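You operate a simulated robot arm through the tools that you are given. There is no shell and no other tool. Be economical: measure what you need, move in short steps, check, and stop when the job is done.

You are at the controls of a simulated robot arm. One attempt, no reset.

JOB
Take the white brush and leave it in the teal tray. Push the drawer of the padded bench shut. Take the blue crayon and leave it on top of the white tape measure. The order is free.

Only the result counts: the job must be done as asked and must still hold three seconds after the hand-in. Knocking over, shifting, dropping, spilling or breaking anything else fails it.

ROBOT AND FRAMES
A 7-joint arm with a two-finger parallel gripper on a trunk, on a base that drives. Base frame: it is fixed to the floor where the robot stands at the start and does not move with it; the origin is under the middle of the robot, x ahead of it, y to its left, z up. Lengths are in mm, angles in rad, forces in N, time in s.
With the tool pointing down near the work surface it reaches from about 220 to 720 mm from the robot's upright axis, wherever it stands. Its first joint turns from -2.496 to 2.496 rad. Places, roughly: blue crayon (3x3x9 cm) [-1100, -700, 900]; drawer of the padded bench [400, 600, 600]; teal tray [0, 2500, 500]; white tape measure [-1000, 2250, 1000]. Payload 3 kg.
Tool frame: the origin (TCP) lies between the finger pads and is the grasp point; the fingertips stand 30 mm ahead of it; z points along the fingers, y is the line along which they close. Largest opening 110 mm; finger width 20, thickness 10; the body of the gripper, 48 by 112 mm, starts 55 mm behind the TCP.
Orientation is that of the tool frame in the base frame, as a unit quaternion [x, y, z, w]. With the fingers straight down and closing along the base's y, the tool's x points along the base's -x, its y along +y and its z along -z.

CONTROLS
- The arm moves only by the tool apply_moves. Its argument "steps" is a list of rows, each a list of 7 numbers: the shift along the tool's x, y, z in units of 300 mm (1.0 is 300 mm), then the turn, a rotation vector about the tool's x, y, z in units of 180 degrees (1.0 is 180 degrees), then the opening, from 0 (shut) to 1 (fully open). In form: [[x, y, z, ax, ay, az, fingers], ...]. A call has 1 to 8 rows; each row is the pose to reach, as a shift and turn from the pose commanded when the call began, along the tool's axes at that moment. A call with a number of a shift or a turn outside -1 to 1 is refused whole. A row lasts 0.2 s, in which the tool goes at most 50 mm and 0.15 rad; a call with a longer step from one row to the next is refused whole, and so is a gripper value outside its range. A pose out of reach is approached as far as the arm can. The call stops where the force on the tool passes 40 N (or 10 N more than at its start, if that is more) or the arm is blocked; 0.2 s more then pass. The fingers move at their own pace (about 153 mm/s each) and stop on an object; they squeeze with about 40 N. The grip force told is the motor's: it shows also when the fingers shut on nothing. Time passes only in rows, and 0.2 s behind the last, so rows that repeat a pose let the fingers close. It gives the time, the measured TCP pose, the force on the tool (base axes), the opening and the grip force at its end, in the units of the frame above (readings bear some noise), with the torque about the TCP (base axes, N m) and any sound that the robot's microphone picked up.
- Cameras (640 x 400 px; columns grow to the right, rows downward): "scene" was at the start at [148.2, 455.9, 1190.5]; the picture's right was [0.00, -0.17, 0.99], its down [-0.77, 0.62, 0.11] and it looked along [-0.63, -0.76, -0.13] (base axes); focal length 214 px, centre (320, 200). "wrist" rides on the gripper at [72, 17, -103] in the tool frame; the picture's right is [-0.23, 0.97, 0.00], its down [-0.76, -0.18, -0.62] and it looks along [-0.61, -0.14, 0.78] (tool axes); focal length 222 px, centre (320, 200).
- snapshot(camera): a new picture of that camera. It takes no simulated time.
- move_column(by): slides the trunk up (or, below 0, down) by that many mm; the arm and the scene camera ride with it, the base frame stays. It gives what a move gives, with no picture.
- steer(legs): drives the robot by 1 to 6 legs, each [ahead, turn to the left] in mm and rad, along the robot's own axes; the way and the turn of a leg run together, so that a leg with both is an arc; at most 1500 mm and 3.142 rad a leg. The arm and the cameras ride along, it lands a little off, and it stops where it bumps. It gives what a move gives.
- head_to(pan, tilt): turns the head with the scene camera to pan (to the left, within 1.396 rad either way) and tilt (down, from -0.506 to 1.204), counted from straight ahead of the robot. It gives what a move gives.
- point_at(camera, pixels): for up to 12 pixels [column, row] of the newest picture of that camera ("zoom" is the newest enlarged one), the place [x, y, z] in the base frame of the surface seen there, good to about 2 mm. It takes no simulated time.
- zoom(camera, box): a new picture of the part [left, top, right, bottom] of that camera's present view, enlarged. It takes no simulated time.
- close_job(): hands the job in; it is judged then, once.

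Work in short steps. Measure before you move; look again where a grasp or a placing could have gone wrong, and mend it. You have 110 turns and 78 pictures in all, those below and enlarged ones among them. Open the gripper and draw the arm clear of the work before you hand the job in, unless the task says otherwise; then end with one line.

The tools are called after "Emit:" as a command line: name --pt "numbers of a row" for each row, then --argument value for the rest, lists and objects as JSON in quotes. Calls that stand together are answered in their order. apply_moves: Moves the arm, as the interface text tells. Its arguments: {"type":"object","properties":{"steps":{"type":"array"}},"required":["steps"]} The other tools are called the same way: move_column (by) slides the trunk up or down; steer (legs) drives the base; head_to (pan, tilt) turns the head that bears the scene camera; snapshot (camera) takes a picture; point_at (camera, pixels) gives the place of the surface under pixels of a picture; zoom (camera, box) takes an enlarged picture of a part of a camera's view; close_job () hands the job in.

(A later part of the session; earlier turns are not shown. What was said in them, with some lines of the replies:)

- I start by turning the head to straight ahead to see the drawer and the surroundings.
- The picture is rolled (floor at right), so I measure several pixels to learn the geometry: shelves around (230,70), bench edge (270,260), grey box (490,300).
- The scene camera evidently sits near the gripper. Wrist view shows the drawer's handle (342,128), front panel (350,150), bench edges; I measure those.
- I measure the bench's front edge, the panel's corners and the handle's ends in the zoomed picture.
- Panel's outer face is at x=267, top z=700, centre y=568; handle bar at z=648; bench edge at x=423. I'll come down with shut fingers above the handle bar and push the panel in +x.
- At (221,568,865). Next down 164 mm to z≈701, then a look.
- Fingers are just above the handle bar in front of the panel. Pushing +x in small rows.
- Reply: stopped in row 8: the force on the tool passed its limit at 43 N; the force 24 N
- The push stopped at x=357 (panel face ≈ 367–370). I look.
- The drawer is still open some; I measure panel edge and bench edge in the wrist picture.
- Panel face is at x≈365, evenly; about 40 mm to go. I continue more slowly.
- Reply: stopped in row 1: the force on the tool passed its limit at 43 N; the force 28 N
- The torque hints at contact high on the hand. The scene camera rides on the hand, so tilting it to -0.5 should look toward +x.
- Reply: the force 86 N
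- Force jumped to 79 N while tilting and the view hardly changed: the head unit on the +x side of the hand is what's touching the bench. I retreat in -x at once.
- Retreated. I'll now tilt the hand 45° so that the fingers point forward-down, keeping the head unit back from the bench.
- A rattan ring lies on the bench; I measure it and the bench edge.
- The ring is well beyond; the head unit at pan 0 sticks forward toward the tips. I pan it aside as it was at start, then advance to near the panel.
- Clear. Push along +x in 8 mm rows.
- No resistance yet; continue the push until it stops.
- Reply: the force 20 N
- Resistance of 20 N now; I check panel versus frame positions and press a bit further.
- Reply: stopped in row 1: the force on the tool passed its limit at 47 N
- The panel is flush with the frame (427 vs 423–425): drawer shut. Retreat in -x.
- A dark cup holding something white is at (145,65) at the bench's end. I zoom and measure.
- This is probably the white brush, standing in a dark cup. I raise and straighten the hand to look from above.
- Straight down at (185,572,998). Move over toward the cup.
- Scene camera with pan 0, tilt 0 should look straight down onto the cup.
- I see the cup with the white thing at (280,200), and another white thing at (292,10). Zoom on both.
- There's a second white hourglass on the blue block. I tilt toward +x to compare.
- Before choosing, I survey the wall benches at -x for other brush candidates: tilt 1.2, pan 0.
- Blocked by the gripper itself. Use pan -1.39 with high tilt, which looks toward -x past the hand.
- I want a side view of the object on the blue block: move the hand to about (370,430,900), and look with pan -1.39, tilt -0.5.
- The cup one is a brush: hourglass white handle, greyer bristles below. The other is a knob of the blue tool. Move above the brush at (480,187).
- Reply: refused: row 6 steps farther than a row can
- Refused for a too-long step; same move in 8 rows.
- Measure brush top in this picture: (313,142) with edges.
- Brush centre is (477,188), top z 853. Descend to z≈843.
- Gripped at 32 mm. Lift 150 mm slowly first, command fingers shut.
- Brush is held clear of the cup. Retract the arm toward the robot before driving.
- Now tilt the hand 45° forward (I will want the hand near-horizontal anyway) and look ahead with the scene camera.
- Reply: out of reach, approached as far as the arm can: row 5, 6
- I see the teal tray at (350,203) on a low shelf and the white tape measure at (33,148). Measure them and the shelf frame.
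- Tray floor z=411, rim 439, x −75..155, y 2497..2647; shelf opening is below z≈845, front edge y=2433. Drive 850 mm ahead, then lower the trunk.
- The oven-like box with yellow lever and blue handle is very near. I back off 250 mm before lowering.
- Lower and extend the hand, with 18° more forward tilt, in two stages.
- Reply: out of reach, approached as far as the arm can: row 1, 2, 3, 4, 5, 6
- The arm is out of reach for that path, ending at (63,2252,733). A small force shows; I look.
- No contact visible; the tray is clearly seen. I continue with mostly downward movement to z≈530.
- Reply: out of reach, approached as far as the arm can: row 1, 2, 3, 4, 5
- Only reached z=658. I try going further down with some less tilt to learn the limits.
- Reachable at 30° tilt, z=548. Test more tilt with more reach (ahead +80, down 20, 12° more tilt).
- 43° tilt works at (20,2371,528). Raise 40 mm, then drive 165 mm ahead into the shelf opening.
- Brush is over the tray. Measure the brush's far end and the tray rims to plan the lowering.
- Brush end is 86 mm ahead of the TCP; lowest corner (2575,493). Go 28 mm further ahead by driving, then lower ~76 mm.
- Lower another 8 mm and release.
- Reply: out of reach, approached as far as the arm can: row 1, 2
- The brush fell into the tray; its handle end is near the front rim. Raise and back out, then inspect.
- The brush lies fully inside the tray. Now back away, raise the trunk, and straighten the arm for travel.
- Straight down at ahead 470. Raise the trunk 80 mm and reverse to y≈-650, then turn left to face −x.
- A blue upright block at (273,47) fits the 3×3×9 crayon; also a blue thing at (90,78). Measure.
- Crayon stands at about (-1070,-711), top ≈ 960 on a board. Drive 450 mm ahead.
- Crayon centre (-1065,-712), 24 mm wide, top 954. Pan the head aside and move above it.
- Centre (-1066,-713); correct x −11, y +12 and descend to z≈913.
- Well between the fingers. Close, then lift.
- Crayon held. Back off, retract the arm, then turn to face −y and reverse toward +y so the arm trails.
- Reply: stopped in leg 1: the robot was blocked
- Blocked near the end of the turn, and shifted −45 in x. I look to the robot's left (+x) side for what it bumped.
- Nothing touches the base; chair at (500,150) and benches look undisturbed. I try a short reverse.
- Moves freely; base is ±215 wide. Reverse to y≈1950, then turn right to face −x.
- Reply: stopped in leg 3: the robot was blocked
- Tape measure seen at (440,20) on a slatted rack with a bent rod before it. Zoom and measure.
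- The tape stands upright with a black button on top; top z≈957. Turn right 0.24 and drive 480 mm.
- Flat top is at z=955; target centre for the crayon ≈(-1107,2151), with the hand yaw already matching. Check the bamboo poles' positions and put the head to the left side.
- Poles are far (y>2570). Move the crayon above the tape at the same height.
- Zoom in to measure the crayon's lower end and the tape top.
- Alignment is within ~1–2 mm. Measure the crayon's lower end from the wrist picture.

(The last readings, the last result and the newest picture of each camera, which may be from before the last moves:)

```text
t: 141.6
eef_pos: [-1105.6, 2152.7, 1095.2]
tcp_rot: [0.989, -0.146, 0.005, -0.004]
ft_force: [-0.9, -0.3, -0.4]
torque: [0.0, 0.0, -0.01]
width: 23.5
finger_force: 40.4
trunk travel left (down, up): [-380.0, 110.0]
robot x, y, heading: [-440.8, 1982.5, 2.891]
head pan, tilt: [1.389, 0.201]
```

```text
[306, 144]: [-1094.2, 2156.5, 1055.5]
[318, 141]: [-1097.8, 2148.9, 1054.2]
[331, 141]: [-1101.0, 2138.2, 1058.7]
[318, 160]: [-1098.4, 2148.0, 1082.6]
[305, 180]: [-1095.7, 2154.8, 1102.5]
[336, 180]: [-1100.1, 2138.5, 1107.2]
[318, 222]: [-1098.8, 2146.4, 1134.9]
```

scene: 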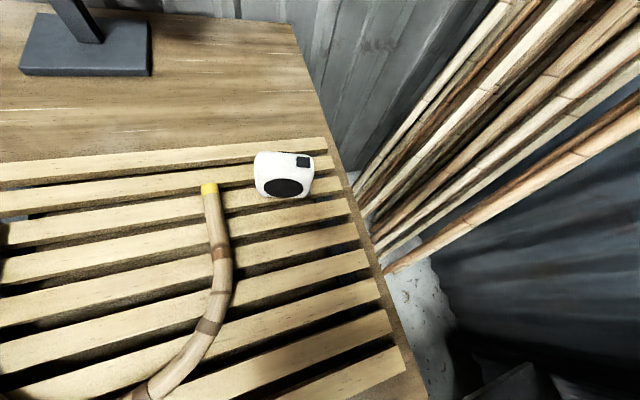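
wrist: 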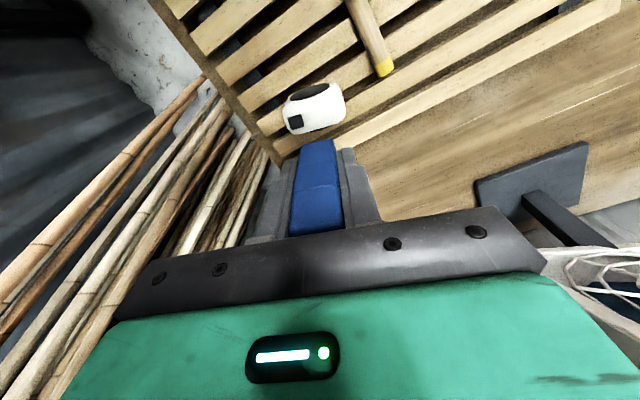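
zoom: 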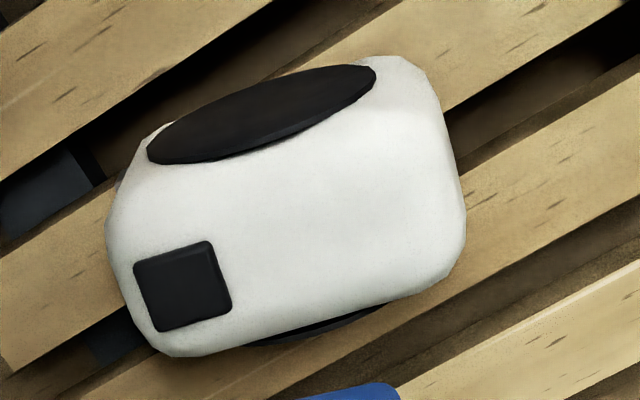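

Crayon centre projects to n/t within 2 mm of target; bottom at ≈1045, tape top 956. Lower 84 mm gently.

Emit:
apply_moves --pt "0 0 0.08 0 0 0 0.05" --pt "0 0 0.16 0 0 0 0.05" --pt "0 0 0.22 0 0 0 0.05" --pt "0 0 0.25 0 0 0 0.05" --pt "0 0 0.27 0 0 0 0.05" --pt "0 0 0.28 0 0 0 0.05"

Emit:
zoom --camera "wrist" --box '[232, 60, 408, 170]'

```text
t: 143.0
eef_pos: [-1105.1, 2152.8, 1013.7]
tcp_rot: [0.989, -0.145, 0.004, -0.004]
ft_force: [0.0, -0.4, -0.7]
torque: [-0.01, 0.02, 0.01]
width: 23.5
finger_force: 40.1
trunk travel left (down, up): [-380.0, 110.0]
robot x, y, heading: [-443.5, 1982.9, 2.887]
head pan, tilt: [1.389, 0.201]
```

```text
3.64 times, centred on (320, 115) of wrist
```

zoom: 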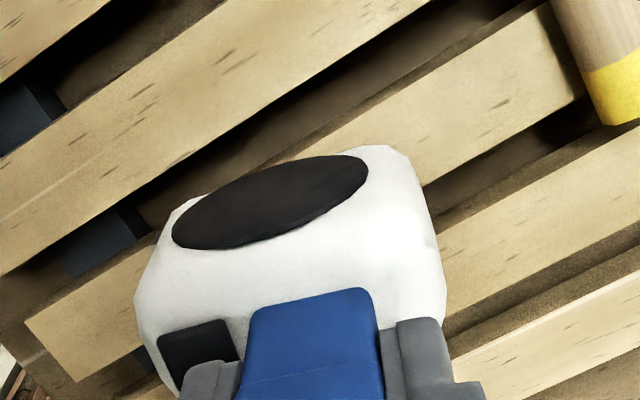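

Aligned beside the button. Lower ~5 mm more, checking force.

Emit:
apply_moves --pt "0 0 0.007 0 0 0 0.05" --pt "0 0 0.013 0 0 0 0.05" --pt "0 0 0.018 0 0 0 0.05"

```text
t: 143.8
eef_pos: [-1106.3, 2151.4, 1007.3]
tcp_rot: [0.989, -0.146, 0.004, -0.002]
ft_force: [-0.5, -0.9, -0.4]
torque: [0.0, 0.01, 0.02]
width: 22.9
finger_force: 39.9
trunk travel left (down, up): [-380.0, 110.0]
robot x, y, heading: [-442.5, 1982.0, 2.891]
head pan, tilt: [1.389, 0.201]
```

Emit:
zoom --camera "wrist" --box '[264, 90, 376, 160]'

Emit:
point_at --camera "zoom" --pixels '[[300, 300], [330, 320], [340, 270], [300, 260], [330, 250], [380, 280]]'

```text
5.71 times, centred on (320, 125) of wrist
```

zoom: 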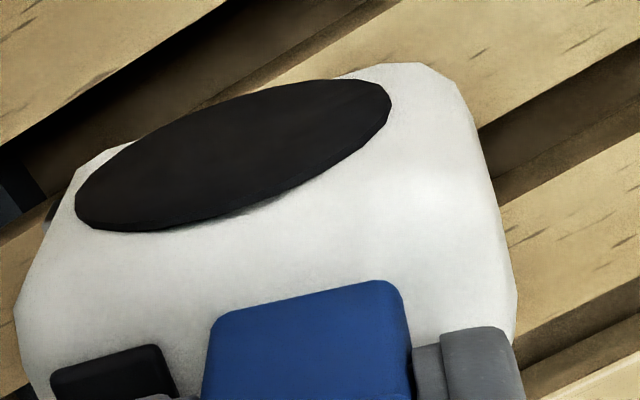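

```text
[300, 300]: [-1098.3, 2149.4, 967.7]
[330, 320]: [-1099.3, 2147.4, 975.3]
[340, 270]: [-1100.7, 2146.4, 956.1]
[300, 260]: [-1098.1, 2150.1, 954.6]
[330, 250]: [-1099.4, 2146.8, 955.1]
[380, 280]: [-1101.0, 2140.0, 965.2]
```

Crayon bottom is about 1–3 mm above. Lower 1.5 mm, 3 mm.

Emit:
apply_moves --pt "0 0 0.004 0 0 0 0.05" --pt "0 0 0.006 0 0 0 0.05"

```text
t: 144.4
eef_pos: [-1106.6, 2153.9, 1005.1]
tcp_rot: [0.989, -0.146, 0.004, -0.003]
ft_force: [0.5, -0.4, -0.5]
torque: [0.0, 0.0, -0.01]
width: 23.4
finger_force: 40.1
trunk travel left (down, up): [-380.0, 110.0]
robot x, y, heading: [-441.7, 1983.7, 2.89]
head pan, tilt: [1.389, 0.201]
```

Emit:
apply_moves --pt "0 0 0.004 0 0 0 0.05" --pt "0 0 0.006 0 0 0 0.05"

```text
t: 145.0
eef_pos: [-1105.7, 2151.5, 1003.0]
tcp_rot: [0.989, -0.146, 0.004, -0.003]
ft_force: [-0.3, 0.0, -0.4]
torque: [-0.02, -0.01, -0.01]
width: 23.5
finger_force: 39.8
trunk travel left (down, up): [-380.0, 110.0]
robot x, y, heading: [-442.5, 1984.9, 2.888]
head pan, tilt: [1.389, 0.201]
```

Still no contact (z=1003). Continue in fine steps.

Emit:
apply_moves --pt "0 0 0.003 0 0 0 0.05" --pt "0 0 0.006 0 0 0 0.05"

Emit:
zoom --camera "wrist" --box '[264, 90, 376, 160]'

```text
t: 145.6
eef_pos: [-1106.3, 2153.4, 1000.0]
tcp_rot: [0.989, -0.146, 0.004, -0.003]
ft_force: [1.0, 1.2, -0.7]
torque: [-0.01, 0.0, 0.02]
width: 23.3
finger_force: 39.6
trunk travel left (down, up): [-380.0, 110.0]
robot x, y, heading: [-441.5, 1984.5, 2.889]
head pan, tilt: [1.389, 0.201]
```

```text
5.71 times, centred on (320, 125) of wrist
```

zoom: 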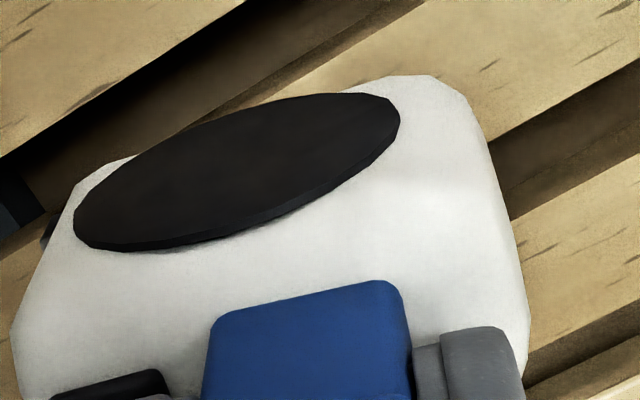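

Emit:
point_at --camera "zoom" --pixels '[[300, 310], [300, 302], [300, 295], [380, 284], [380, 280], [345, 292], [300, 285], [340, 275]]'

```text
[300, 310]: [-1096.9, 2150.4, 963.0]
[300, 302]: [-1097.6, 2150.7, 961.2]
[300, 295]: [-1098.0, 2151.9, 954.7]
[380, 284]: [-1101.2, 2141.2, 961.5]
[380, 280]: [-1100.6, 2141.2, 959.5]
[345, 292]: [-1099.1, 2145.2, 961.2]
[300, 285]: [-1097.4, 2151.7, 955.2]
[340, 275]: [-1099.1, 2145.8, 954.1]
```

Crayon's lower edge ≈959, tape top ≈955.5. About 3 mm left; continue.

Emit:
apply_moves --pt "0 0 0.003 0 0 0 0.05" --pt "0 0 0.006 0 0 0 0.05" --pt "0 0 0.0075 0 0 0 0.05"

```text
t: 146.4
eef_pos: [-1105.3, 2152.2, 998.6]
tcp_rot: [0.989, -0.146, 0.004, -0.003]
ft_force: [-3.2, -0.1, 12.0]
torque: [-0.11, 0.17, 0.01]
width: 23.2
finger_force: 39.6
trunk travel left (down, up): [-380.0, 110.0]
robot x, y, heading: [-439.6, 1984.7, 2.893]
head pan, tilt: [1.389, 0.201]
```

Contact (12 N up). Ease up 0.5 mm and release.

Emit:
apply_moves --pt "0 0 -0.002 0 0 0 0.05" --pt "0 0 -0.002 0 0 0 0.25" --pt "0 0 -0.002 0 0 0 0.35" --pt "0 0 -0.002 0 0 0 0.45" --pt "0 0 -0.002 0 0 0 0.45"

Emit:
snapshot --camera "wrist"

```text
t: 147.6
eef_pos: [-1106.3, 2152.7, 999.1]
tcp_rot: [0.989, -0.146, 0.004, -0.004]
ft_force: [0.3, -0.5, -0.7]
torque: [-0.01, 0.02, -0.01]
width: 49.7
finger_force: 0.2
trunk travel left (down, up): [-380.0, 110.0]
robot x, y, heading: [-445.5, 1983.2, 2.887]
head pan, tilt: [1.389, 0.201]
```

```text
13 pictures are left
```

wrist: 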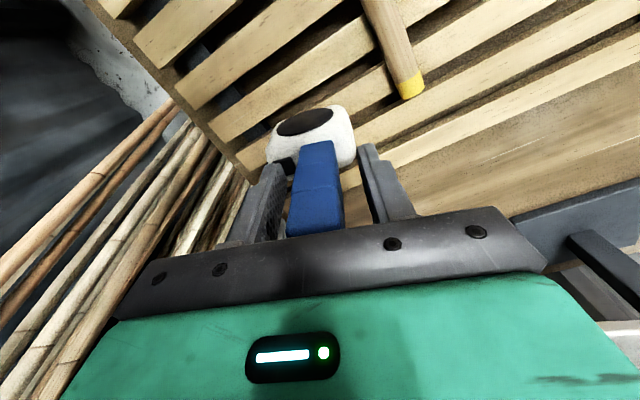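

The crayon stands freely. Raise straight up 130 mm and look.

Emit:
apply_moves --pt "0 0 -0.06 0 0 0 0.45" --pt "0 0 -0.16 0 0 0 0.45" --pt "0 0 -0.28 0 0 0 0.45" --pt "0 0 -0.42 0 0 0 0.45"

Emit:
snapshot --camera "wrist"

```text
t: 148.6
eef_pos: [-1106.2, 2147.4, 1126.1]
tcp_rot: [0.989, -0.146, 0.005, -0.003]
ft_force: [-0.1, 0.4, -1.0]
torque: [0.0, -0.01, 0.02]
width: 49.5
finger_force: 0.0
trunk travel left (down, up): [-380.0, 110.0]
robot x, y, heading: [-441.9, 1982.0, 2.891]
head pan, tilt: [1.389, 0.201]
```

```text
12 pictures are left
```

wrist: 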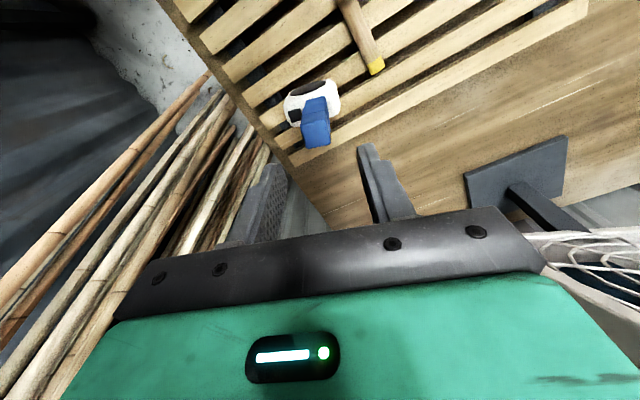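

The crayon stands on the tape. Retract the arm (z 1126 clears its top at ~1040), then check once more from the side.

Emit:
apply_moves --pt "0.1 0 -0.1 0 0 0 0.45" --pt "0.24 0 -0.12 0 0 0 0.45" --pt "0.38 0 -0.12 0 0 0 0.45" --pt "0.52 0 -0.12 0 0 0 0.45" --pt "0.66 0 -0.12 0 0 0 0.45" --pt "0.8 0 -0.12 0 0 0 0.45"

Emit:
head_to --pan 0 --tilt -0.5

Emit:
snapshot --camera "scene"

```text
t: 150.0
eef_pos: [-877.8, 2078.6, 1163.2]
tcp_rot: [0.989, -0.147, 0.003, -0.003]
ft_force: [0.0, 0.1, -0.5]
torque: [-0.03, -0.02, 0.01]
width: 49.7
finger_force: 0.2
trunk travel left (down, up): [-380.0, 110.0]
robot x, y, heading: [-443.8, 1984.9, 2.89]
head pan, tilt: [1.389, 0.201]
```

```text
t: 151.5
eef_pos: [-878.3, 2077.2, 1162.1]
tcp_rot: [0.989, -0.146, 0.004, -0.003]
ft_force: [-0.2, -0.4, 0.4]
torque: [0.03, 0.01, -0.03]
width: 49.3
finger_force: 0.1
trunk travel left (down, up): [-380.0, 110.0]
robot x, y, heading: [-438.9, 1983.7, 2.889]
head pan, tilt: [0.0, -0.499]
```

```text
11 pictures are left
```

scene: 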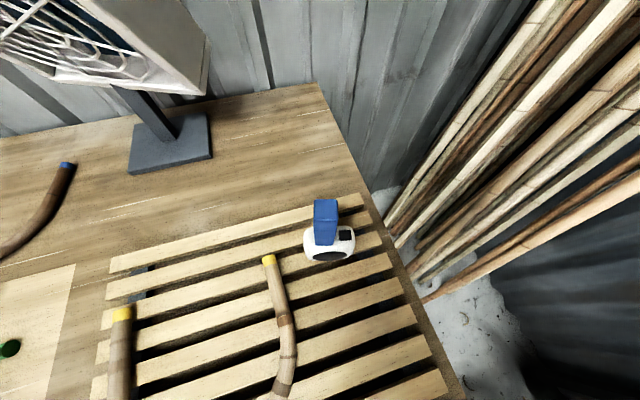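

The crayon stands on the tape measure, the brush lies in the tray, the drawer was flush, and the arm is clear. Hand in.

Emit:
close_job

```text
The job is handed in.
```

I handed the job in with all three parts done: the white brush is in the teal tray, the padded bench's drawer is shut, and the blue crayon is standing upright on top of the white tape measure.
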